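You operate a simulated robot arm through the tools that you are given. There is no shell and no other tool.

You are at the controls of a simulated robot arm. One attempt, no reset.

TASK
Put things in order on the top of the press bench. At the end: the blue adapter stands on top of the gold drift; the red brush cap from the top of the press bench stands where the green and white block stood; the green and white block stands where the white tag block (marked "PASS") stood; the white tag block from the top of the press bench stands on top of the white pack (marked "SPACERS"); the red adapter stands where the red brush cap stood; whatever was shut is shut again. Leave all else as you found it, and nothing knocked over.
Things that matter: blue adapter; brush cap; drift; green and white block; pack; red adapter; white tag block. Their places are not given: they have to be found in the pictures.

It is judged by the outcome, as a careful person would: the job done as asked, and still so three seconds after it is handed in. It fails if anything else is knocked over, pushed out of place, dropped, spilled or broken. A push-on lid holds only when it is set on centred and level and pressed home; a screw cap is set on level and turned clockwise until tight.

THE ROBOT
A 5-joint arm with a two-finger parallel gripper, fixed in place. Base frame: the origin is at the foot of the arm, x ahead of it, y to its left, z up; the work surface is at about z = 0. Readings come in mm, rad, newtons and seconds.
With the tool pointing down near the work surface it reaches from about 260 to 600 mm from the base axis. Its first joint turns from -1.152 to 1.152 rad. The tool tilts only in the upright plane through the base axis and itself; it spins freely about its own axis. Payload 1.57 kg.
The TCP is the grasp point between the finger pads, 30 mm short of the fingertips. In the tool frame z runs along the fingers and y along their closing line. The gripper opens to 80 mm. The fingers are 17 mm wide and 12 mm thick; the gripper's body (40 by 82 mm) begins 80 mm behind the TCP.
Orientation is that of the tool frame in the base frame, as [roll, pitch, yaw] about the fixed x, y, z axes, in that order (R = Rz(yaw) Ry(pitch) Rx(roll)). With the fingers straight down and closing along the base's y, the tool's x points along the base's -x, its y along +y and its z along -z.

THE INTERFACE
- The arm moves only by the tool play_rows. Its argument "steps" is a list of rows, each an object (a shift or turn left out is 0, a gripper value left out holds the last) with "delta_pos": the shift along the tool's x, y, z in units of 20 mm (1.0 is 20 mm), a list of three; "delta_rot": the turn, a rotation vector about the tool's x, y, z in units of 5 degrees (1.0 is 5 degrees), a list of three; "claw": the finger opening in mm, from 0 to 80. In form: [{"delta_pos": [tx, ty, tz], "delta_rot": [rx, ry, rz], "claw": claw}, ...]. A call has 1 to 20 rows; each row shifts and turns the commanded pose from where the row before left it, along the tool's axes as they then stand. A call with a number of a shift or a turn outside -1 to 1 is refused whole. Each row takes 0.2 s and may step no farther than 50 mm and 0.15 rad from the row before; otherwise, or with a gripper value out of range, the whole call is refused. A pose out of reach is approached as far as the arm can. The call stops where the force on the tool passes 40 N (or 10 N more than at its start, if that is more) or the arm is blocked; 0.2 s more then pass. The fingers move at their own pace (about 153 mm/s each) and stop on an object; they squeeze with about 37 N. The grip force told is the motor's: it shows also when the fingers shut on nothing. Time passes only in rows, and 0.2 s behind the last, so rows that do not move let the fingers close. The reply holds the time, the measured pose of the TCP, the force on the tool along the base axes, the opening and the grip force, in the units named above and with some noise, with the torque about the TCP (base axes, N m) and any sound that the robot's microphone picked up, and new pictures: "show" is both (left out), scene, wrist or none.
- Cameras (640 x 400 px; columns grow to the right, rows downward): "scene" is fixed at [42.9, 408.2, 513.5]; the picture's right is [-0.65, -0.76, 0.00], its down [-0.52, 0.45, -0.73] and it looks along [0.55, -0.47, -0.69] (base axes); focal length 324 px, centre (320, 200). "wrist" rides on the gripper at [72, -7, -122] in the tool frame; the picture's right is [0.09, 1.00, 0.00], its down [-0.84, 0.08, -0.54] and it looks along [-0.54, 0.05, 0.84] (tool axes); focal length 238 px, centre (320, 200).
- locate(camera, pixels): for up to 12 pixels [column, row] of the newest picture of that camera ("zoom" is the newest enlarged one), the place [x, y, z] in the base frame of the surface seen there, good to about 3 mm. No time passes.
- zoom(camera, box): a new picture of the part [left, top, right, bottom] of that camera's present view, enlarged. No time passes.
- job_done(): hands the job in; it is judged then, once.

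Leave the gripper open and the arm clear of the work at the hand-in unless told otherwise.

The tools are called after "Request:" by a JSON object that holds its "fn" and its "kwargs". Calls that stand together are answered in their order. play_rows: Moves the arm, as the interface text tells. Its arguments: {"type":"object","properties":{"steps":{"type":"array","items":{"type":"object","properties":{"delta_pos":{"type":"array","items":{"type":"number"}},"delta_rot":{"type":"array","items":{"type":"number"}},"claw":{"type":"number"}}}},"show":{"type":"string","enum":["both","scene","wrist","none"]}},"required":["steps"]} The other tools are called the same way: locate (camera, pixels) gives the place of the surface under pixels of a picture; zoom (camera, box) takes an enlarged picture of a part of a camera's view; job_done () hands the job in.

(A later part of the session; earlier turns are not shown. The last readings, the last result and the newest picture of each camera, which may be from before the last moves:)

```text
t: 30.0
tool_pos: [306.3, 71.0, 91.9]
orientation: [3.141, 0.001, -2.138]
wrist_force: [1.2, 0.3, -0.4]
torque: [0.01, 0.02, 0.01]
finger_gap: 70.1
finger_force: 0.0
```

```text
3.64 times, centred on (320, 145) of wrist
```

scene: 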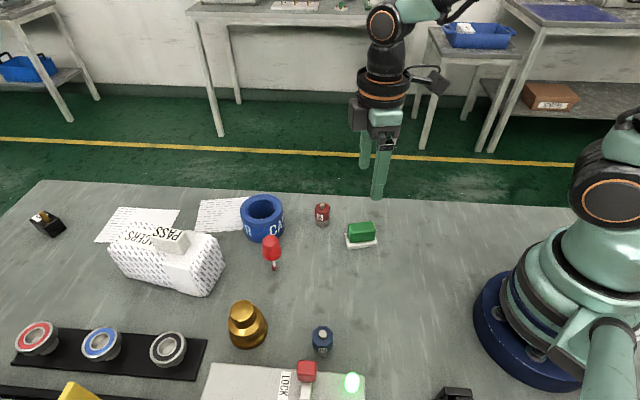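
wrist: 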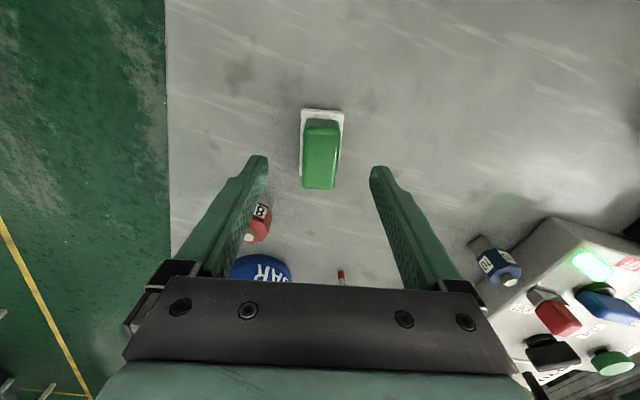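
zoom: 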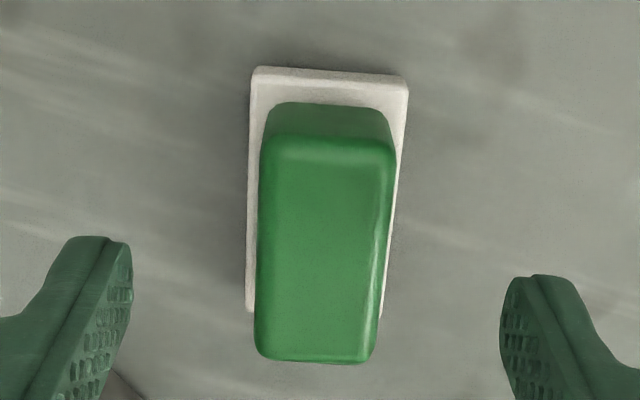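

Request:
{"fn": "locate", "kwargs": {"camera": "wrist", "pixels": [[320, 157], [321, 145], [303, 140], [342, 115], [303, 113]]}}

Request:
{"fn": "play_rows", "kwargs": {"steps": [{"delta_pos": [0.1, 0, 0.8]}, {"delta_pos": [0, 0, 0.8]}, {"delta_pos": [0, 0, 0.8]}, {}, {"claw": 10}, {"claw": 10}, {"claw": 10}, {"claw": 10}]}}

```text
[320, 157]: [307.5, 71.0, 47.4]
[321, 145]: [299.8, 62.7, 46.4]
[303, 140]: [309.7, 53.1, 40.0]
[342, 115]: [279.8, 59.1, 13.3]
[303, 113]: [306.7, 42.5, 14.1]
```

```text
t: 31.8
tool_pos: [304.6, 70.1, 42.9]
orientation: [-3.141, 0.001, -2.137]
wrist_force: [-1.0, -0.2, 0.4]
torque: [0.0, 0.02, -0.02]
finger_gap: 26.8
finger_force: 37.5
```

scene: 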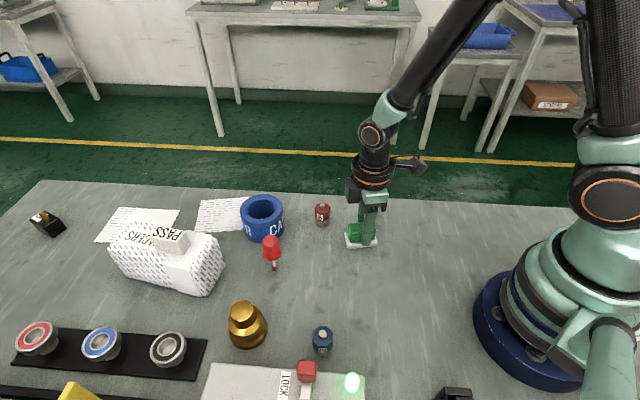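
wrist: 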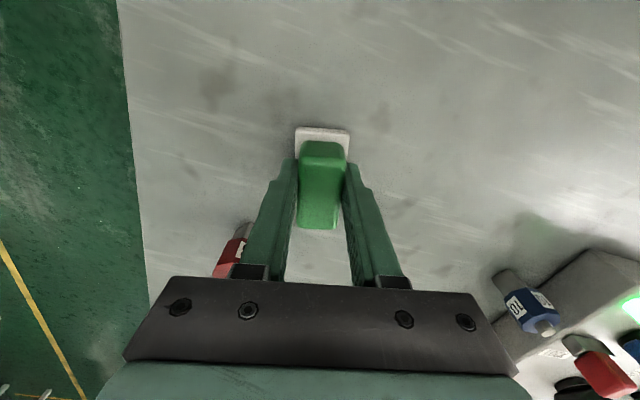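

Gripped at 26.8 mm. I check where the block sits along the fingers before lifting.

Request:
{"fn": "zoom", "kwargs": {"camera": "wrist", "box": [270, 115, 370, 240]}}

Request:
{"fn": "play_rows", "kwargs": {"steps": [{"delta_pos": [0, 0, -0.3]}, {"delta_pos": [0, 0, -0.9]}, {"delta_pos": [0, 0, -0.9]}, {"delta_pos": [0, 0, -0.9]}, {"delta_pos": [0, 0, -0.9]}, {}]}}

```text
3.20 times, centred on (320, 178) of wrist
```

zoom: 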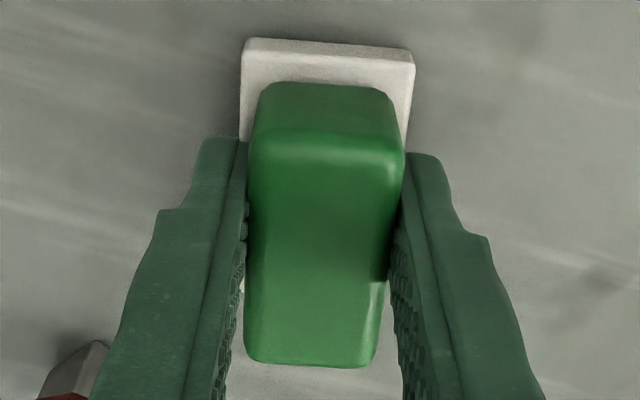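

```text
t: 33.2
tool_pos: [304.9, 69.5, 120.1]
orientation: [3.141, -0.001, -2.138]
wrist_force: [-0.2, 0.5, -0.5]
torque: [-0.02, 0.04, 0.0]
finger_gap: 26.9
finger_force: 37.0
```

scene: 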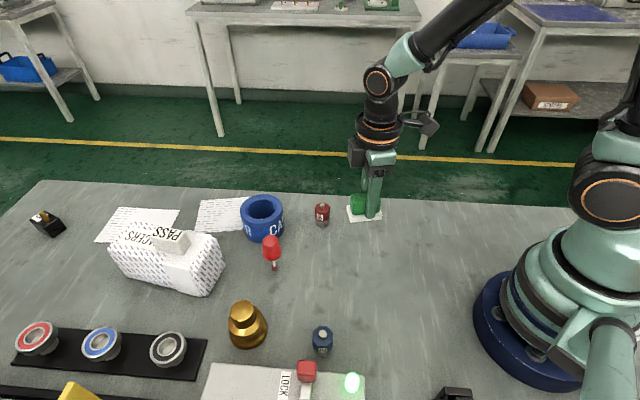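
wrist: 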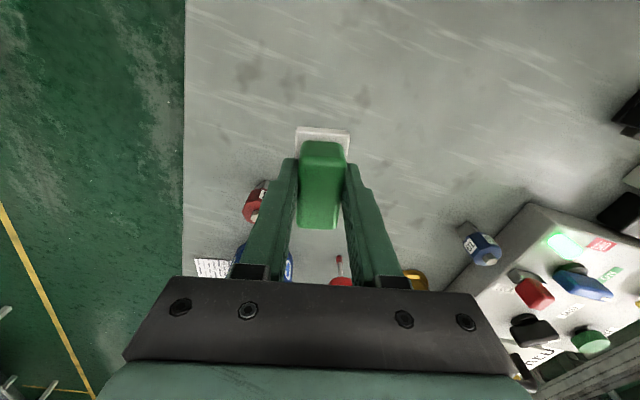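

The block came up level. I carry it at z≈120 to above the tag's old place and turn it 19° to the way the tag lay.

Request:
{"fn": "play_rows", "kwargs": {"steps": [{"delta_pos": [-0.624, 0.917, 0]}, {"delta_pos": [-0.624, 0.917, 0]}, {"delta_pos": [-0.624, 0.917, 0]}, {"delta_pos": [-0.624, 0.917, 0]}, {"delta_pos": [-0.624, 0.917, 0]}, {"delta_rot": [0, 0, 0.957]}, {"delta_rot": [0, 0, 0.957]}, {"delta_rot": [0, 0, 0.957]}, {"delta_rot": [0, 0, 0.957]}, {}]}}

```text
t: 35.4
tool_pos: [261.3, 171.7, 121.0]
orientation: [3.14, 0.001, -2.472]
wrist_force: [0.7, 0.1, -0.8]
torque: [-0.01, -0.03, -0.03]
finger_gap: 26.6
finger_force: 37.2
```

scene: 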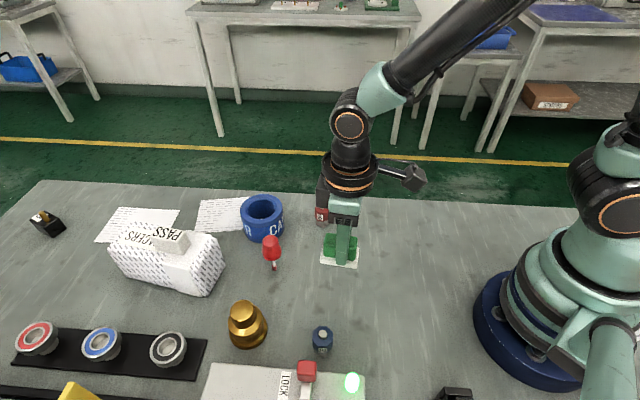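
wrist: 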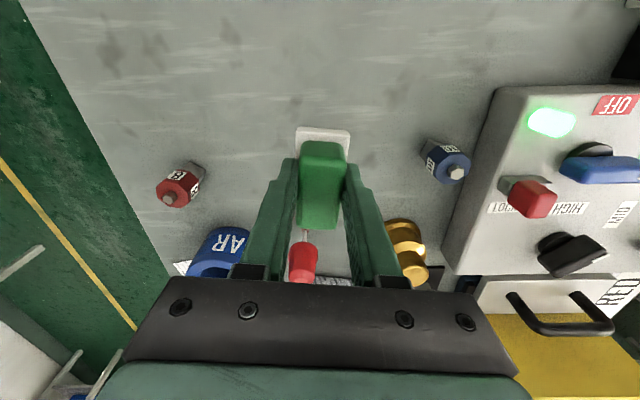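

Now down to just above the bench (commanded z≈46), then 1 mm steps until contact.

Request:
{"fn": "play_rows", "kwargs": {"steps": [{"delta_pos": [0, 0, 0.8]}, {"delta_pos": [0, 0, 0.8]}, {"delta_pos": [0, 0, 0.8]}, {"delta_pos": [0, 0, 0.8]}, {"delta_pos": [0, 0, 0.525]}, {"delta_pos": [0, 0, 0.05]}, {}], "show": "none"}}

Request:
{"fn": "play_rows", "kwargs": {"steps": [{"delta_pos": [0, 0, 0.05]}, {}], "show": "none"}}

Request:
{"fn": "play_rows", "kwargs": {"steps": [{"delta_pos": [0, 0, 0.05]}, {}], "show": "none"}}

```text
t: 37.0
tool_pos: [262.4, 171.7, 45.6]
orientation: [3.141, 0.002, -2.474]
wrist_force: [0.8, 0.0, -0.4]
torque: [-0.01, 0.01, 0.0]
finger_gap: 26.7
finger_force: 37.1
```

```text
t: 37.6
tool_pos: [261.2, 171.3, 42.8]
orientation: [-3.14, 0.0, -2.473]
wrist_force: [-0.3, -0.7, -0.9]
torque: [0.0, -0.01, 0.01]
finger_gap: 26.9
finger_force: 36.5
```

```text
t: 38.2
tool_pos: [261.8, 172.2, 43.0]
orientation: [3.141, 0.0, -2.473]
wrist_force: [-0.2, -0.4, -0.2]
torque: [-0.01, 0.01, 0.0]
finger_gap: 26.5
finger_force: 36.6
```

Request:
{"fn": "play_rows", "kwargs": {"steps": [{"delta_pos": [0, 0, 0.05]}, {}], "show": "none"}}

Request:
{"fn": "zoom", "kwargs": {"camera": "scene", "box": [305, 220, 375, 285]}}

```text
t: 38.8
tool_pos: [262.9, 171.4, 42.5]
orientation: [3.142, -0.001, -2.474]
wrist_force: [-3.8, -2.6, 12.7]
torque: [-0.02, 0.04, 0.01]
finger_gap: 26.8
finger_force: 36.9
```

```text
6.15 times, centred on (340, 252) of scene
```

zoom: 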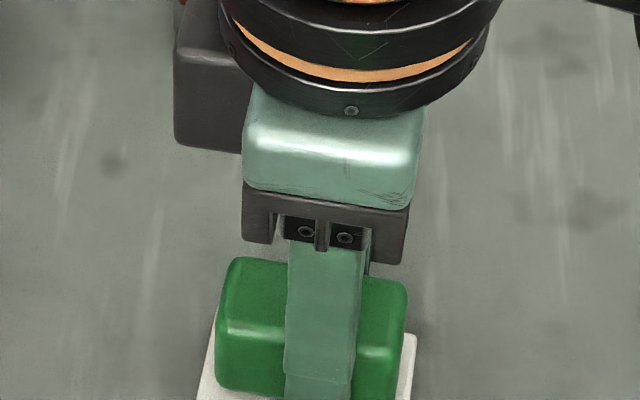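

Contact (12.7 N). I ease up half a mm, release gently and rise.

Request:
{"fn": "play_rows", "kwargs": {"steps": [{"delta_pos": [0, 0, -0.03]}, {"claw": 28}, {"claw": 31}, {"claw": 38}, {"claw": 50}, {"claw": 60}, {"delta_pos": [0, 0, -0.5]}, {"delta_pos": [0, 0, -1]}, {"delta_pos": [0, 0, -1]}, {"delta_pos": [0, 0, -1]}, {"delta_pos": [0, 0, -1]}]}}

Request:
{"fn": "zoom", "kwargs": {"camera": "wrist", "box": [250, 60, 390, 170]}}

```text
t: 41.2
tool_pos: [262.3, 171.9, 132.6]
orientation: [3.141, -0.001, -2.473]
wrist_force: [0.3, -0.6, 0.4]
torque: [-0.02, -0.02, 0.0]
finger_gap: 60.2
finger_force: 0.1
```

scene: 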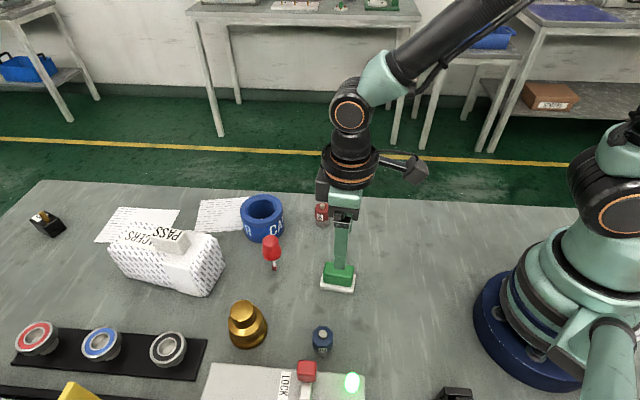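
wrist: 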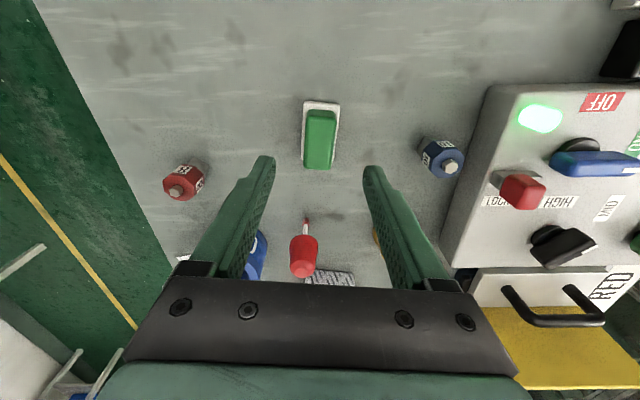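

```text
3.64 times, centred on (320, 115) of wrist
```

zoom: 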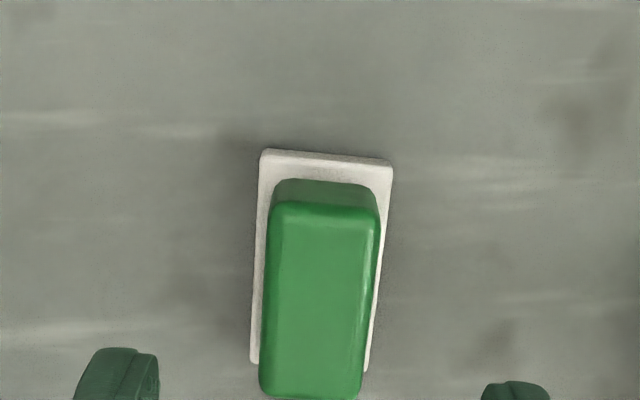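

The green and white block stands at the tag's old place. Next the brush cap: rising to z≈180 and moving above (362,245), fingers opened to 70.

Request:
{"fn": "play_rows", "kwargs": {"steps": [{"delta_pos": [0, 0, -1], "claw": 70}, {"delta_pos": [-0.3, 0, -0.9]}, {"delta_pos": [-0.9, -0.04, -0.47]}, {"delta_pos": [-1, -0.04, 0]}, {"delta_pos": [-1, -0.04, 0]}, {"delta_pos": [-1, -0.04, 0]}, {"delta_pos": [-1, -0.04, 0]}, {"delta_pos": [-0.96, -0.02, 0]}, {}]}}

Request:
{"fn": "zoom", "kwargs": {"camera": "wrist", "box": [260, 80, 380, 175]}}

```text
t: 43.2
tool_pos: [360.4, 243.3, 179.7]
orientation: [-3.141, 0.0, -2.473]
wrist_force: [-0.1, -0.3, -0.3]
torque: [0.0, 0.01, -0.01]
finger_gap: 69.8
finger_force: 0.1
```

scene: 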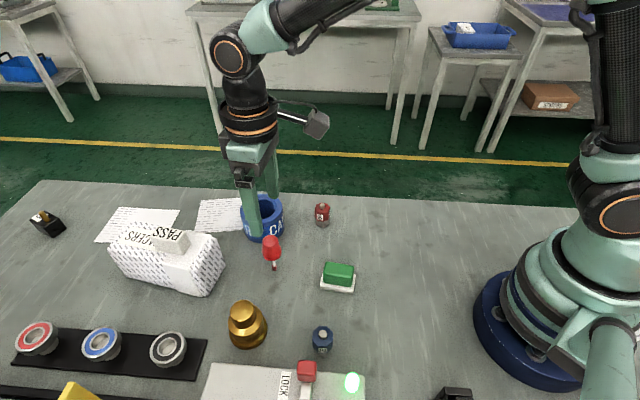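
wrist: 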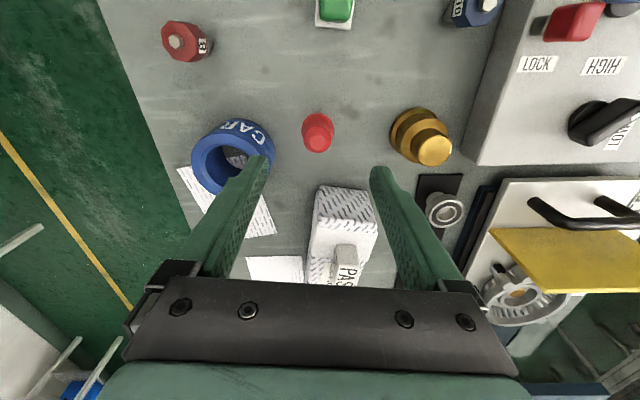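

```text
4.21 times, centred on (320, 128) of wrist
```

zoom: 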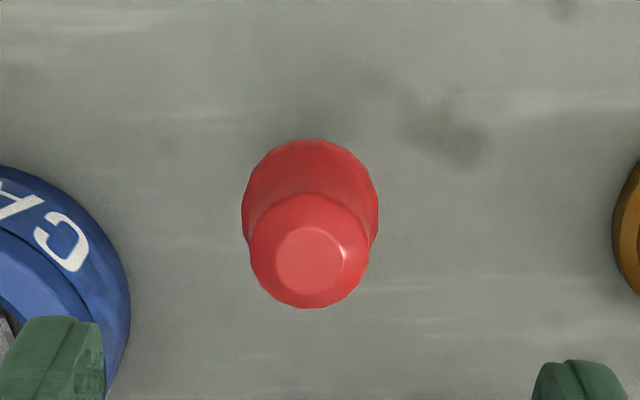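

The cap's top centre is ~2.6 mm to tool -y, and looks upright. I trim and descend to z≈100 with fingers straddling it.

Request:
{"fn": "play_rows", "kwargs": {"steps": [{"delta_pos": [0, -0.13, 0.5]}, {"delta_pos": [0, 0, 0.7]}, {"delta_pos": [0, 0, 0.7]}, {"delta_pos": [0, 0, 0.7]}, {"delta_pos": [0, 0, 0.7]}, {"delta_pos": [0, 0, 0.7]}, {}]}}

Request:
{"fn": "zoom", "kwargs": {"camera": "wrist", "box": [250, 100, 390, 220]}}

Request:
{"fn": "zoom", "kwargs": {"camera": "scene", "box": [235, 200, 315, 280]}}

```text
t: 44.8
tool_pos: [362.6, 243.2, 99.9]
orientation: [3.141, 0.0, -2.473]
wrist_force: [-0.4, -0.9, -0.4]
torque: [0.03, 0.01, -0.02]
finger_gap: 70.1
finger_force: 0.0
```

scene: 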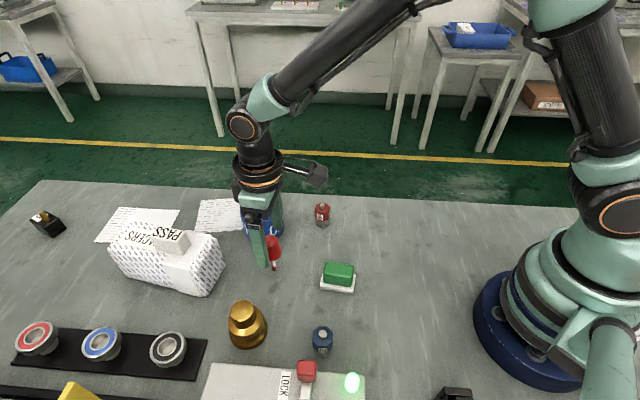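
wrist: 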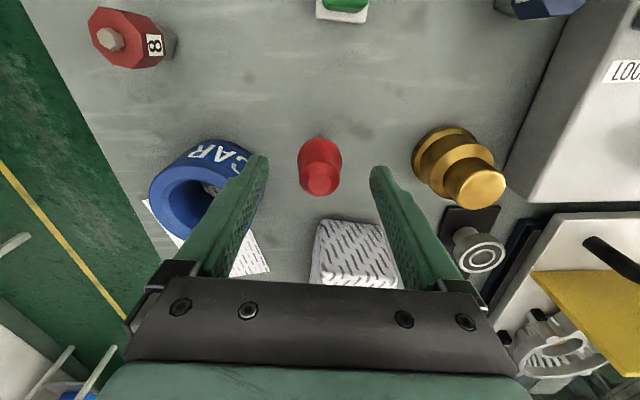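

```text
3.33 times, centred on (320, 160) of wrist
```

zoom: 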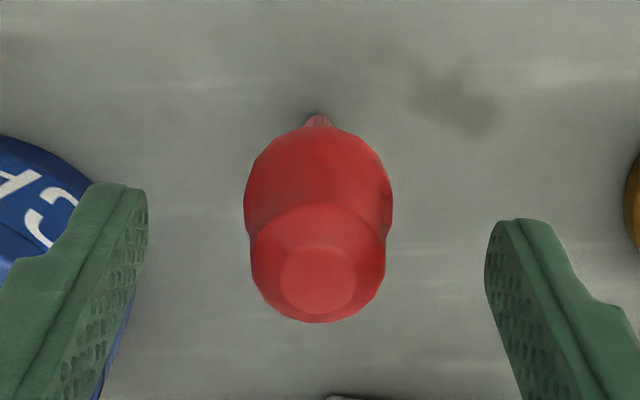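

```text
5.00 times, centred on (275, 240) of scene
```

zoom: 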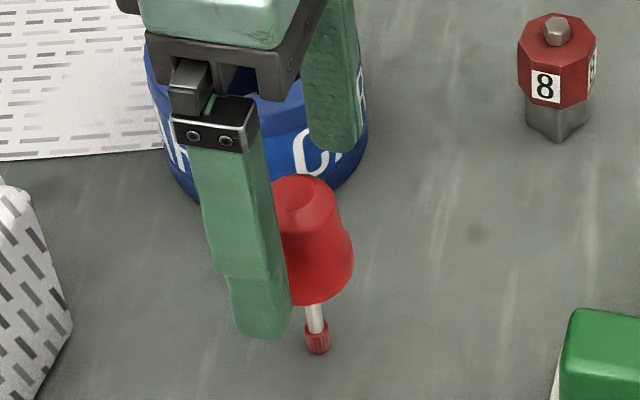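

Well centred now (within 1 mm). I go down to z≈60 and close slowly onto the wide part of the cap.

Request:
{"fn": "play_rows", "kwargs": {"steps": [{"delta_pos": [0, -0.04, 0.5]}, {"delta_pos": [0, 0, 0.5]}, {"delta_pos": [0, 0, 0.5]}, {"delta_pos": [0, 0, 0.5]}, {"claw": 60}, {"claw": 50}, {"claw": 44}, {"claw": 41}, {"claw": 39}, {"claw": 37}, {"claw": 36}, {"claw": 35}, {"claw": 34}, {"claw": 33}, {"claw": 32}, {"claw": 30}, {"claw": 26}, {}]}}

Request:
{"fn": "zoom", "kwargs": {"camera": "wrist", "box": [250, 100, 390, 220]}}

Request:
{"fn": "zoom", "kwargs": {"camera": "scene", "box": [235, 200, 315, 280]}}

```text
t: 48.6
tool_pos: [362.5, 242.3, 60.7]
orientation: [3.141, 0.0, -2.474]
wrist_force: [1.2, 0.2, 0.5]
torque: [-0.01, 0.02, -0.03]
finger_gap: 31.6
finger_force: 36.7
```

scene: 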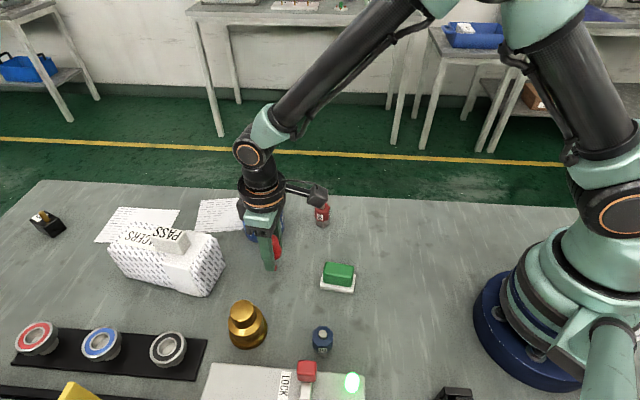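
wrist: 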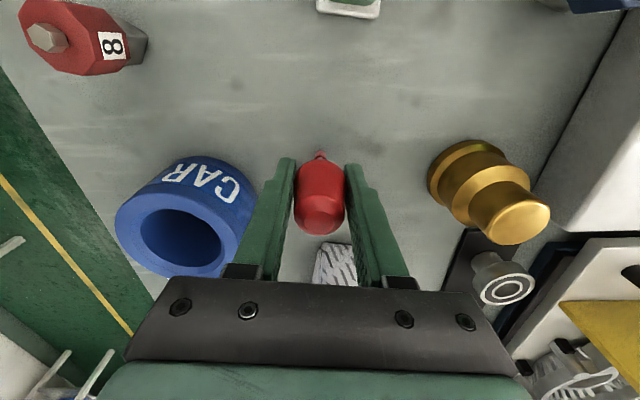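

```text
3.33 times, centred on (320, 160) of wrist
```

zoom: 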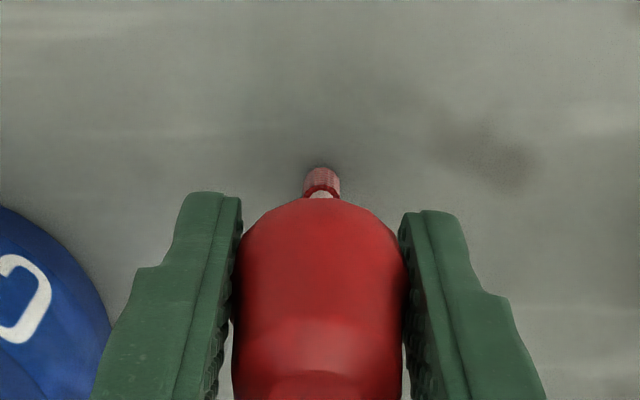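

```text
5.00 times, centred on (275, 240) of scene
```

zoom: 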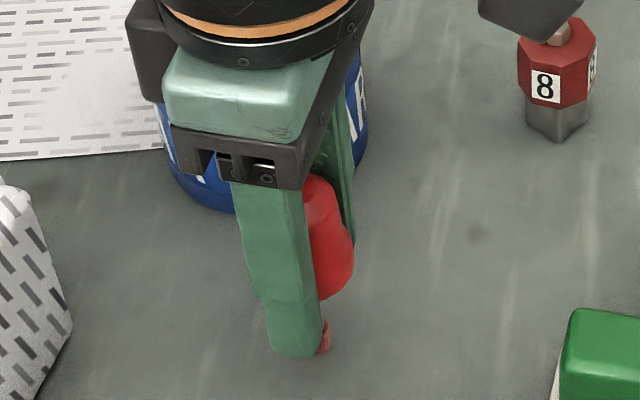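

Gripped at 31.6 mm, cap still upright with the tip centred below. Lift slowly by 80 mm and look.

Request:
{"fn": "play_rows", "kwargs": {"steps": [{"delta_pos": [0, 0, -0.1]}, {"delta_pos": [0, 0, -0.3]}, {"delta_pos": [0, 0, -0.6]}, {"delta_pos": [0, 0, -0.6]}, {"delta_pos": [0, 0, -0.6]}, {"delta_pos": [0, 0, -0.6]}, {"delta_pos": [0, 0, -0.6]}, {"delta_pos": [0, 0, -0.4]}, {"delta_pos": [0, 0, -0.2]}, {}]}}

Request:
{"fn": "zoom", "kwargs": {"camera": "wrist", "box": [250, 100, 390, 240]}}

Request:
{"fn": "zoom", "kwargs": {"camera": "scene", "box": [235, 170, 315, 250]}}

```text
t: 50.8
tool_pos: [364.0, 241.6, 140.4]
orientation: [-3.141, 0.001, -2.472]
wrist_force: [-0.3, -0.5, -0.2]
torque: [0.0, 0.01, -0.03]
finger_gap: 31.2
finger_force: 36.9
```

scene: 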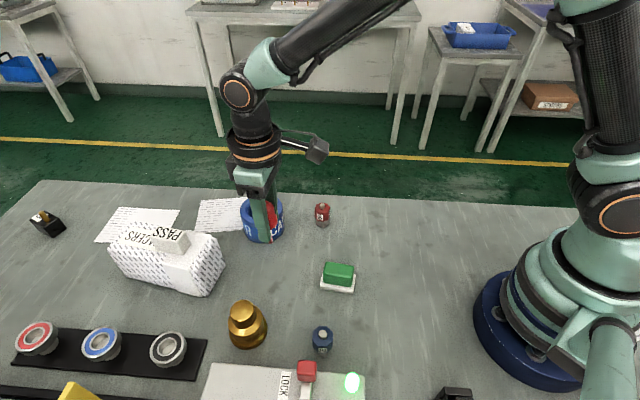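
wrist: 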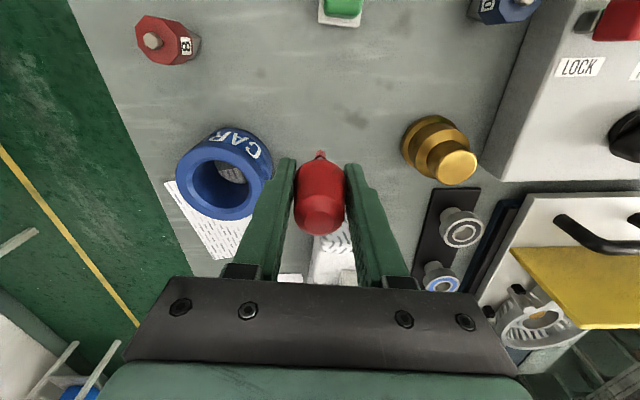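

```text
2.86 times, centred on (320, 170) of wrist
```

zoom: 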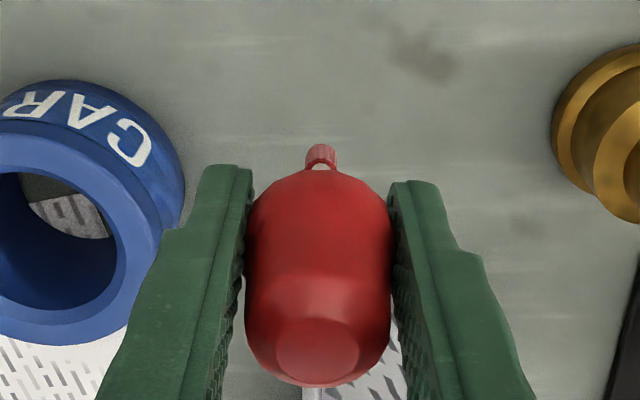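

```text
5.00 times, centred on (275, 210) of scene
```

zoom: 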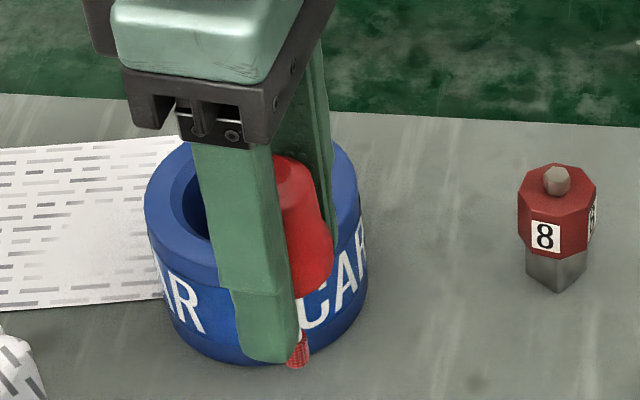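

Held steady, tip in the same place as before lifting, so no tilt. Carry it gently to above (307,72).

Request:
{"fn": "play_rows", "kwargs": {"steps": [{"delta_pos": [0.3, -0.2, 0]}, {"delta_pos": [0.6, -0.4, 0]}, {"delta_pos": [0.65, -0.43, 0]}, {"delta_pos": [0.65, -0.43, 0]}, {"delta_pos": [0.65, -0.43, 0]}, {"delta_pos": [0.65, -0.43, 0]}, {"delta_pos": [0.65, -0.43, 0]}, {"delta_pos": [0.65, -0.43, 0]}, {"delta_pos": [0.65, -0.43, 0]}, {"delta_pos": [0.65, -0.43, 0]}, {"delta_pos": [0.65, -0.43, 0]}, {"delta_pos": [0.45, -0.3, 0]}, {"delta_pos": [0.25, -0.15, 0]}, {}]}}

Request:
{"fn": "zoom", "kwargs": {"camera": "wrist", "box": [250, 100, 390, 240]}}

```text
t: 53.8
tool_pos: [307.1, 71.8, 140.4]
orientation: [-3.141, -0.001, -2.474]
wrist_force: [0.5, -0.8, -0.7]
torque: [-0.02, 0.02, -0.01]
finger_gap: 31.5
finger_force: 37.4
```

scene: 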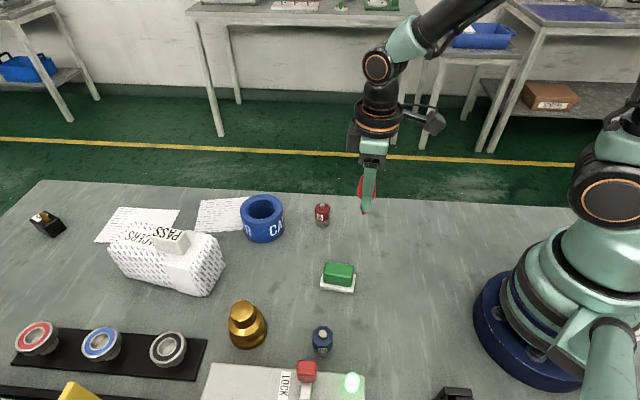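
wrist: 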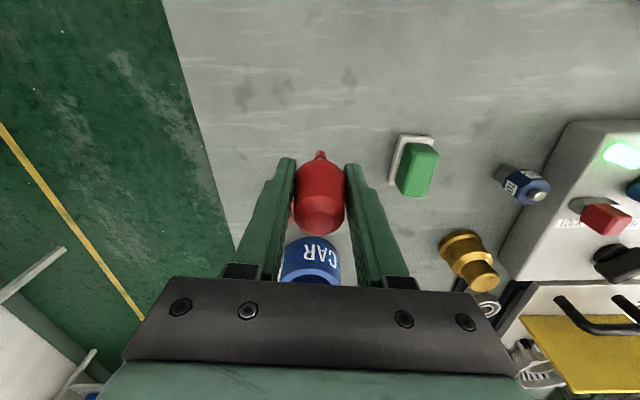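

```text
2.86 times, centred on (320, 170) of wrist
```

zoom: 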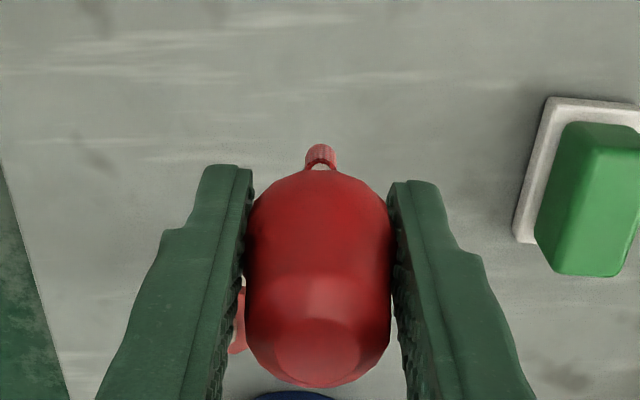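

Still upright. Descend to about 3 mm above the bench, then ease down in small steps.

Request:
{"fn": "play_rows", "kwargs": {"steps": [{"delta_pos": [0, 0, 0.3]}, {"delta_pos": [0, 0, 0.6]}, {"delta_pos": [0, 0, 0.6]}, {"delta_pos": [0, 0, 0.6]}, {"delta_pos": [0, 0, 0.6]}, {"delta_pos": [0, 0, 0.6]}, {"delta_pos": [0, 0, 0.4]}, {"delta_pos": [0, 0, 0.15]}, {}], "show": "scene"}}

Request:
{"fn": "zoom", "kwargs": {"camera": "scene", "box": [325, 180, 405, 260]}}

```text
t: 55.8
tool_pos: [307.5, 72.6, 63.1]
orientation: [3.142, 0.001, -2.474]
wrist_force: [0.3, 0.6, -0.7]
torque: [-0.02, 0.01, 0.01]
finger_gap: 31.2
finger_force: 36.9
```

scene: 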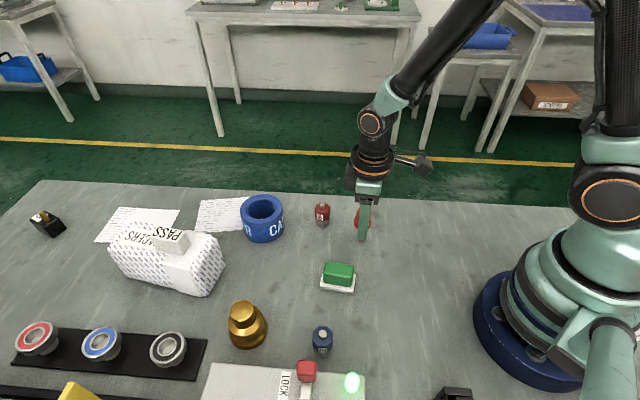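

```text
5.00 times, centred on (365, 220) of scene
```

zoom: 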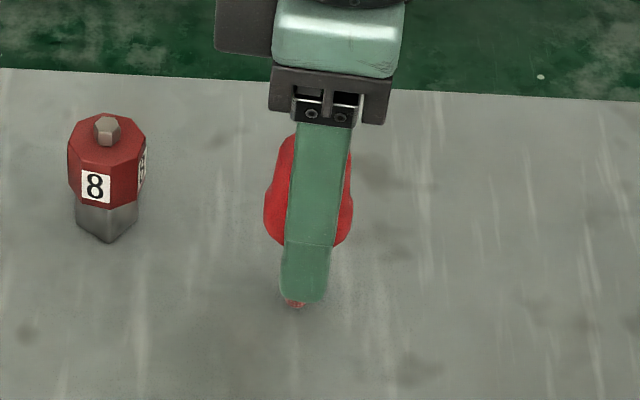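

Request:
{"fn": "play_rows", "kwargs": {"steps": [{"delta_pos": [0, 0, 0.05]}, {"delta_pos": [0, 0, 0.05]}, {}], "show": "none"}}

Request:
{"fn": "play_rows", "kwargs": {"steps": [{"delta_pos": [0, 0, 0.03]}, {}], "show": "none"}}

Request:
{"fn": "play_rows", "kwargs": {"steps": [{"delta_pos": [0, 0, 0.03]}, {}], "show": "none"}}

```text
t: 56.6
tool_pos: [306.9, 72.3, 60.5]
orientation: [-3.141, -0.001, -2.473]
wrist_force: [-0.4, 0.1, -0.6]
torque: [0.02, -0.02, 0.01]
finger_gap: 31.3
finger_force: 36.9
```

```text
t: 57.2
tool_pos: [306.9, 71.8, 59.6]
orientation: [3.141, 0.0, -2.474]
wrist_force: [-1.5, 0.2, 6.9]
torque: [-0.02, 0.08, 0.02]
finger_gap: 31.4
finger_force: 37.0
```

```text
t: 57.8
tool_pos: [306.3, 73.6, 61.2]
orientation: [3.142, 0.002, -2.474]
wrist_force: [-4.2, -2.0, 23.5]
torque: [-0.05, 0.2, 0.01]
finger_gap: 31.4
finger_force: 36.7
```

Contact reached (23 N, a bit firm). I back off 0.6–0.8 mm so the cap just rests, and check it is upright.

Request:
{"fn": "play_rows", "kwargs": {"steps": [{"delta_pos": [0, 0, -0.03]}, {}]}}

Request:
{"fn": "zoom", "kwargs": {"camera": "wrist", "box": [250, 100, 390, 240]}}

```text
t: 58.4
tool_pos: [307.4, 72.9, 61.7]
orientation: [3.141, 0.002, -2.474]
wrist_force: [2.4, 0.0, 7.4]
torque: [0.07, -0.2, -0.02]
finger_gap: 31.3
finger_force: 36.5
```

scene: 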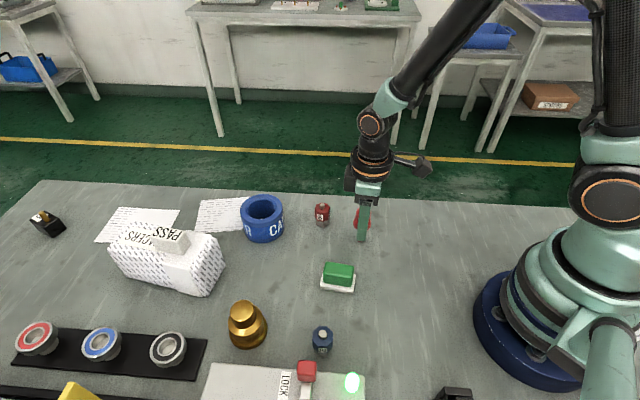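
wrist: 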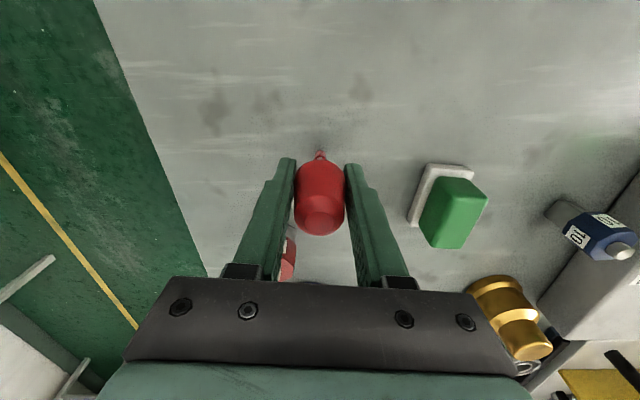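

```text
2.86 times, centred on (320, 170) of wrist
```

zoom: 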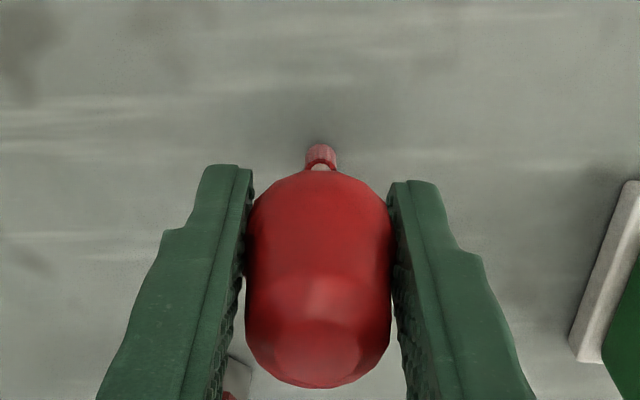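

The cap looks upright. A further tiny relief to bring the contact load near zero.

Request:
{"fn": "play_rows", "kwargs": {"steps": [{"delta_pos": [0, 0, -0.015]}, {}], "show": "none"}}

Request:
{"fn": "play_rows", "kwargs": {"steps": [{}, {}], "show": "none"}}

```text
t: 59.0
tool_pos: [307.4, 73.0, 61.2]
orientation: [-3.141, 0.002, -2.474]
wrist_force: [2.4, -0.1, 2.4]
torque: [0.03, -0.1, 0.02]
finger_gap: 31.4
finger_force: 37.4
```

```text
t: 59.6
tool_pos: [306.1, 71.9, 60.6]
orientation: [3.142, -0.002, -2.473]
wrist_force: [-0.5, 0.5, 1.5]
torque: [0.0, 0.0, 0.0]
finger_gap: 31.1
finger_force: 37.1
```

Load is down to 1.5 N. Now open the fingers very slowly and watch the cap.

Request:
{"fn": "play_rows", "kwargs": {"steps": [{"claw": 31}, {"claw": 31.4}, {"claw": 31.8}, {"claw": 32.2}, {"claw": 32.6}, {"claw": 33}, {"claw": 33.5}, {"claw": 34}, {"claw": 35}, {"claw": 36}, {"claw": 38}, {}]}}

Request:
{"fn": "zoom", "kwargs": {"camera": "wrist", "box": [250, 100, 390, 240]}}

Request:
{"fn": "zoom", "kwargs": {"camera": "scene", "box": [325, 180, 405, 260]}}

```text
t: 62.2
tool_pos: [306.8, 71.9, 61.3]
orientation: [3.141, 0.0, -2.473]
wrist_force: [-0.1, 0.5, -0.1]
torque: [0.0, 0.01, 0.0]
finger_gap: 38.0
finger_force: 0.0
```

scene: 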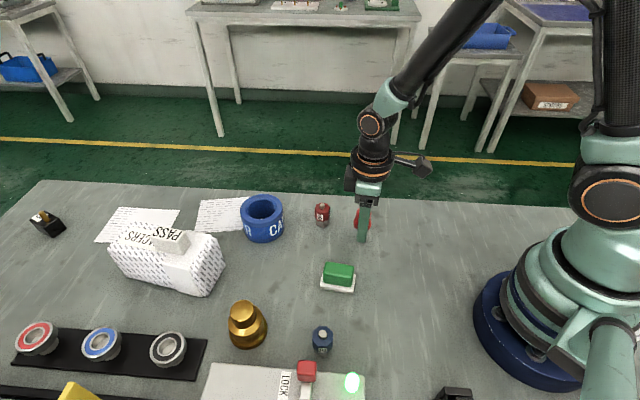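
wrist: 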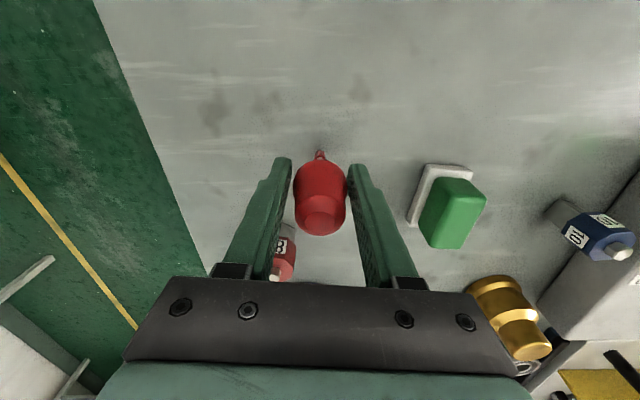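

```text
2.86 times, centred on (320, 170) of wrist
```

zoom: 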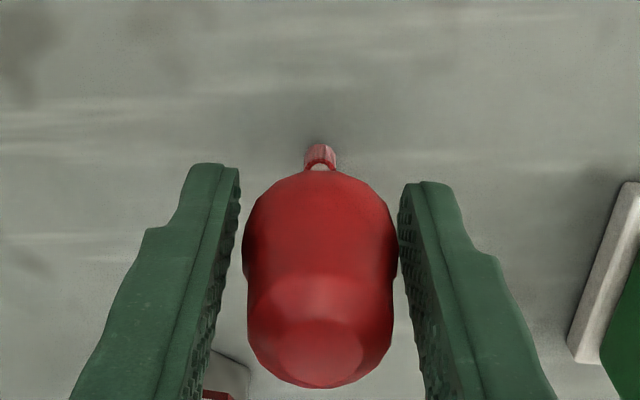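

```text
5.00 times, centred on (365, 220) of scene
```

zoom: 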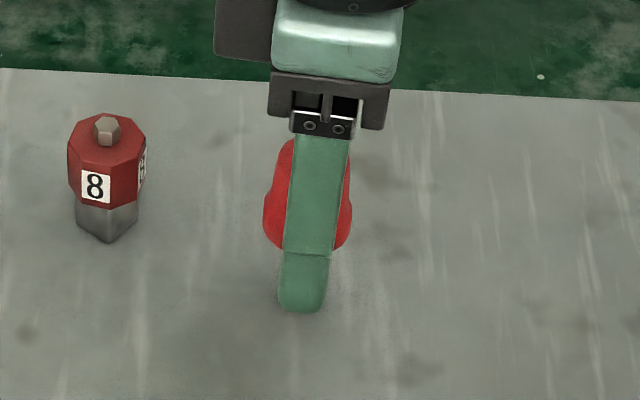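

It still looks upright. I open a little more and check whether it moves.

Request:
{"fn": "play_rows", "kwargs": {"steps": [{"claw": 40}, {"claw": 42}, {"claw": 45}, {}], "show": "wrist"}}

Request:
{"fn": "zoom", "kwargs": {"camera": "wrist", "box": [250, 100, 390, 240]}}

```text
t: 63.2
tool_pos: [308.1, 72.1, 60.8]
orientation: [-3.141, 0.0, -2.474]
wrist_force: [0.0, -0.6, 0.0]
torque: [0.01, 0.01, 0.03]
finger_gap: 45.1
finger_force: 0.1
```

wrist: 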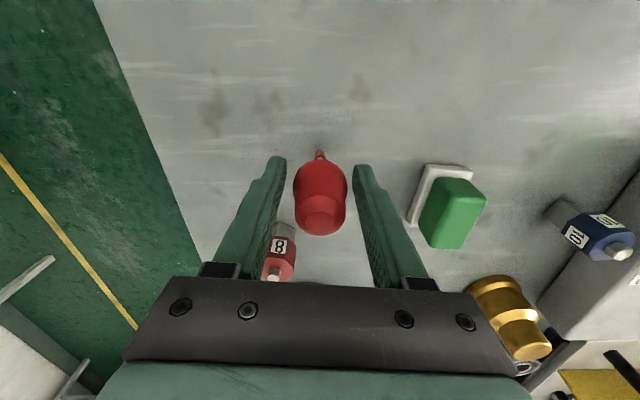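

```text
2.86 times, centred on (320, 170) of wrist
```

zoom: 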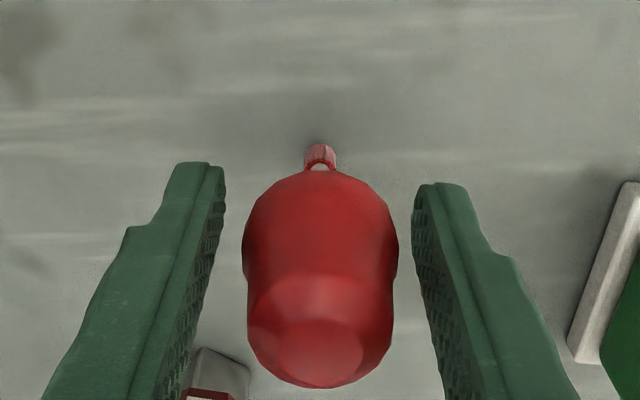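

Cap stands free and steady. Open to 64 and rise straight up.

Request:
{"fn": "play_rows", "kwargs": {"steps": [{"claw": 55}, {"claw": 64}, {}, {"delta_pos": [0, 0, -0.5]}, {"delta_pos": [0, 0, -0.9]}, {"delta_pos": [0, 0, -0.9]}, {"delta_pos": [0, 0, -0.9]}, {"delta_pos": [0, 0, -0.9]}, {"delta_pos": [0, 0, -0.9]}, {"delta_pos": [0, 0, -0.5]}]}}

Request:
{"fn": "zoom", "kwargs": {"camera": "scene", "box": [290, 190, 410, 270]}}

```text
t: 65.4
tool_pos: [307.2, 72.5, 171.2]
orientation: [3.141, 0.0, -2.473]
wrist_force: [0.8, -0.5, -0.3]
torque: [-0.02, 0.0, 0.03]
finger_gap: 63.8
finger_force: 0.1
```

scene: 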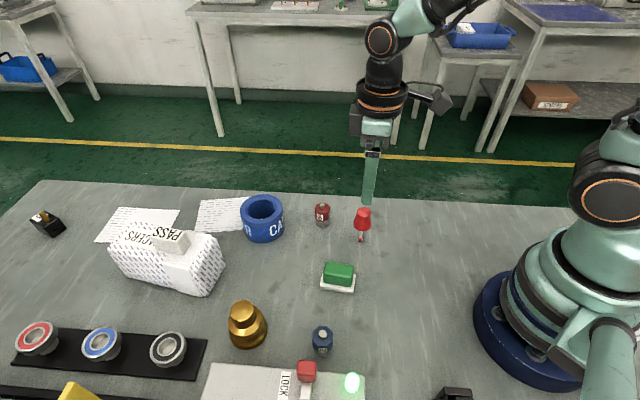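
wrist: 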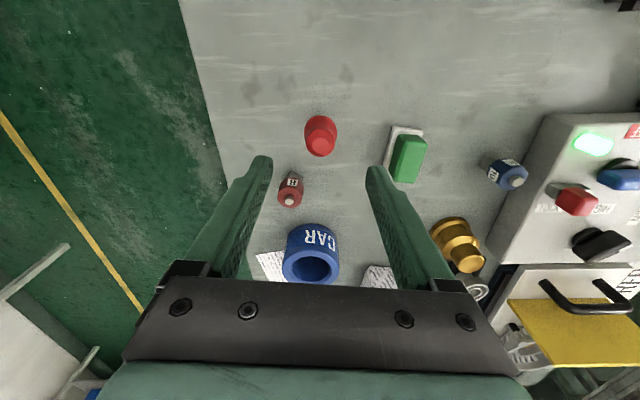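

```text
5.00 times, centred on (350, 230) of scene
```

zoom: 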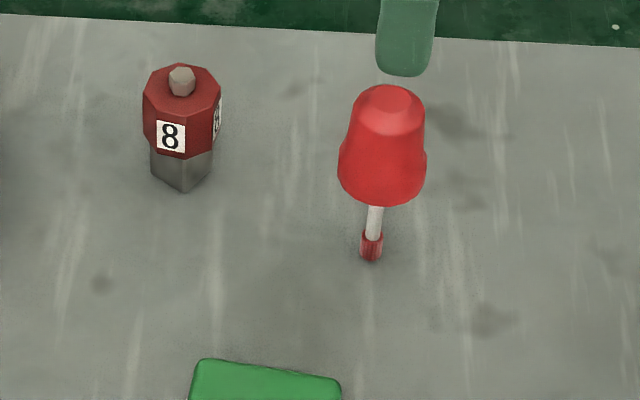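

The brush cap stands at the green block's old place. Next the red adapter: move over (391,104) at z≈171.

Request:
{"fn": "play_rows", "kwargs": {"steps": [{"delta_pos": [-0.85, -0.267, 0]}, {"delta_pos": [-0.85, -0.267, 0]}, {"delta_pos": [-0.85, -0.267, 0]}, {"delta_pos": [-0.85, -0.267, 0]}, {"delta_pos": [-0.85, -0.267, 0]}, {}], "show": "wrist"}}

Request:
{"fn": "zoom", "kwargs": {"camera": "wrist", "box": [270, 85, 370, 165]}}

```text
t: 66.8
tool_pos: [390.8, 104.7, 170.8]
orientation: [3.142, -0.001, -2.471]
wrist_force: [1.0, -0.3, -0.4]
torque: [0.01, 0.0, 0.0]
finger_gap: 64.0
finger_force: 0.1
```

wrist: 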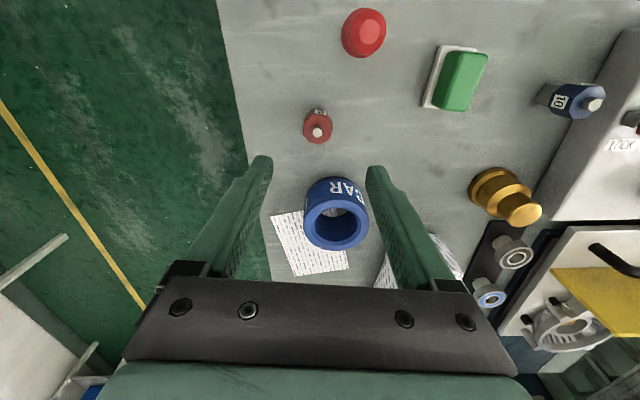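

```text
5.00 times, centred on (320, 125) of wrist
```

zoom: 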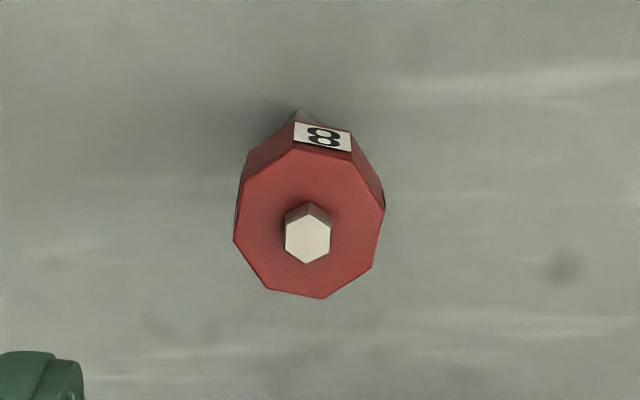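

The octagon's flats already face the fingers. Centre is ~2.8 mm to tool -y; trim and descend to z≈95.

Request:
{"fn": "play_rows", "kwargs": {"steps": [{"delta_pos": [0, -0.14, 0.75]}, {"delta_pos": [0, 0, 1]}, {"delta_pos": [0, 0, 1]}, {"delta_pos": [0, 0, 1]}, {}], "show": "wrist"}}

Request:
{"fn": "zoom", "kwargs": {"camera": "wrist", "box": [260, 110, 380, 200]}}

```text
t: 68.0
tool_pos: [392.3, 102.6, 95.9]
orientation: [-3.142, 0.0, -2.473]
wrist_force: [-0.1, 0.2, -0.6]
torque: [0.01, 0.01, -0.01]
finger_gap: 63.8
finger_force: 0.0
```

wrist: 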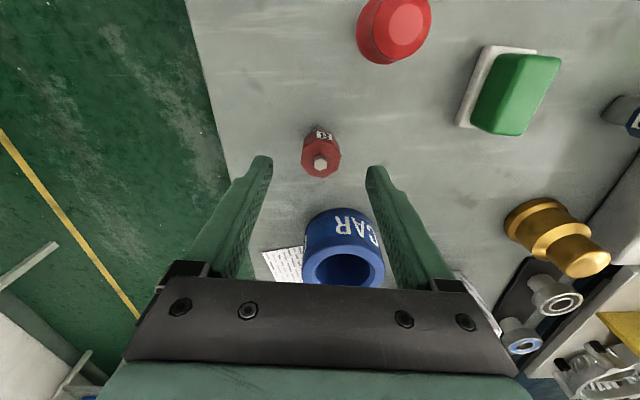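

```text
4.44 times, centred on (320, 155) of wrist
```

zoom: 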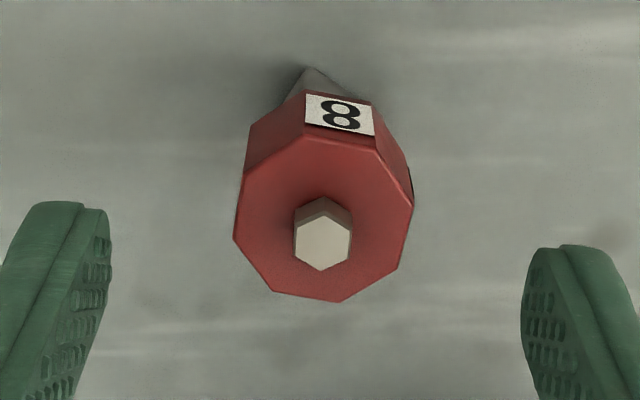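

Well centred. Down to z≈39 and close onto the red octagon.

Request:
{"fn": "play_rows", "kwargs": {"steps": [{"delta_pos": [0, 0, 0.9]}, {"delta_pos": [0, 0, 0.9]}, {"delta_pos": [0, 0, 0.7]}, {"delta_pos": [0, 0, 0.335]}, {}, {"claw": 50}, {"claw": 42}, {"claw": 36}, {"claw": 33}, {"claw": 31}, {"claw": 29}, {"claw": 27}, {"claw": 24}, {"claw": 20}, {}]}}

Request:
{"fn": "zoom", "kwargs": {"camera": "wrist", "box": [260, 110, 380, 240]}}

```text
t: 71.2
tool_pos: [393.2, 102.9, 39.1]
orientation: [3.142, 0.0, -2.473]
wrist_force: [0.1, -0.5, 0.1]
torque: [0.0, -0.04, 0.0]
finger_gap: 29.6
finger_force: 37.1
```

scene: 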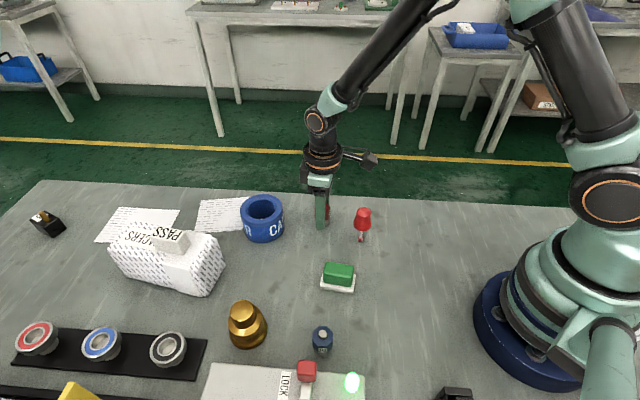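
wrist: 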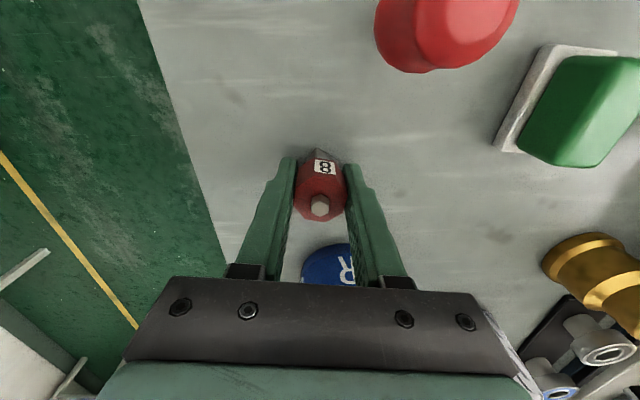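

```text
3.08 times, centred on (320, 175) of wrist
```

zoom: 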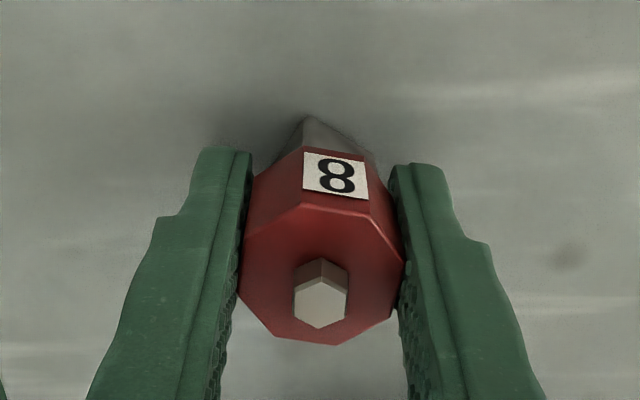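

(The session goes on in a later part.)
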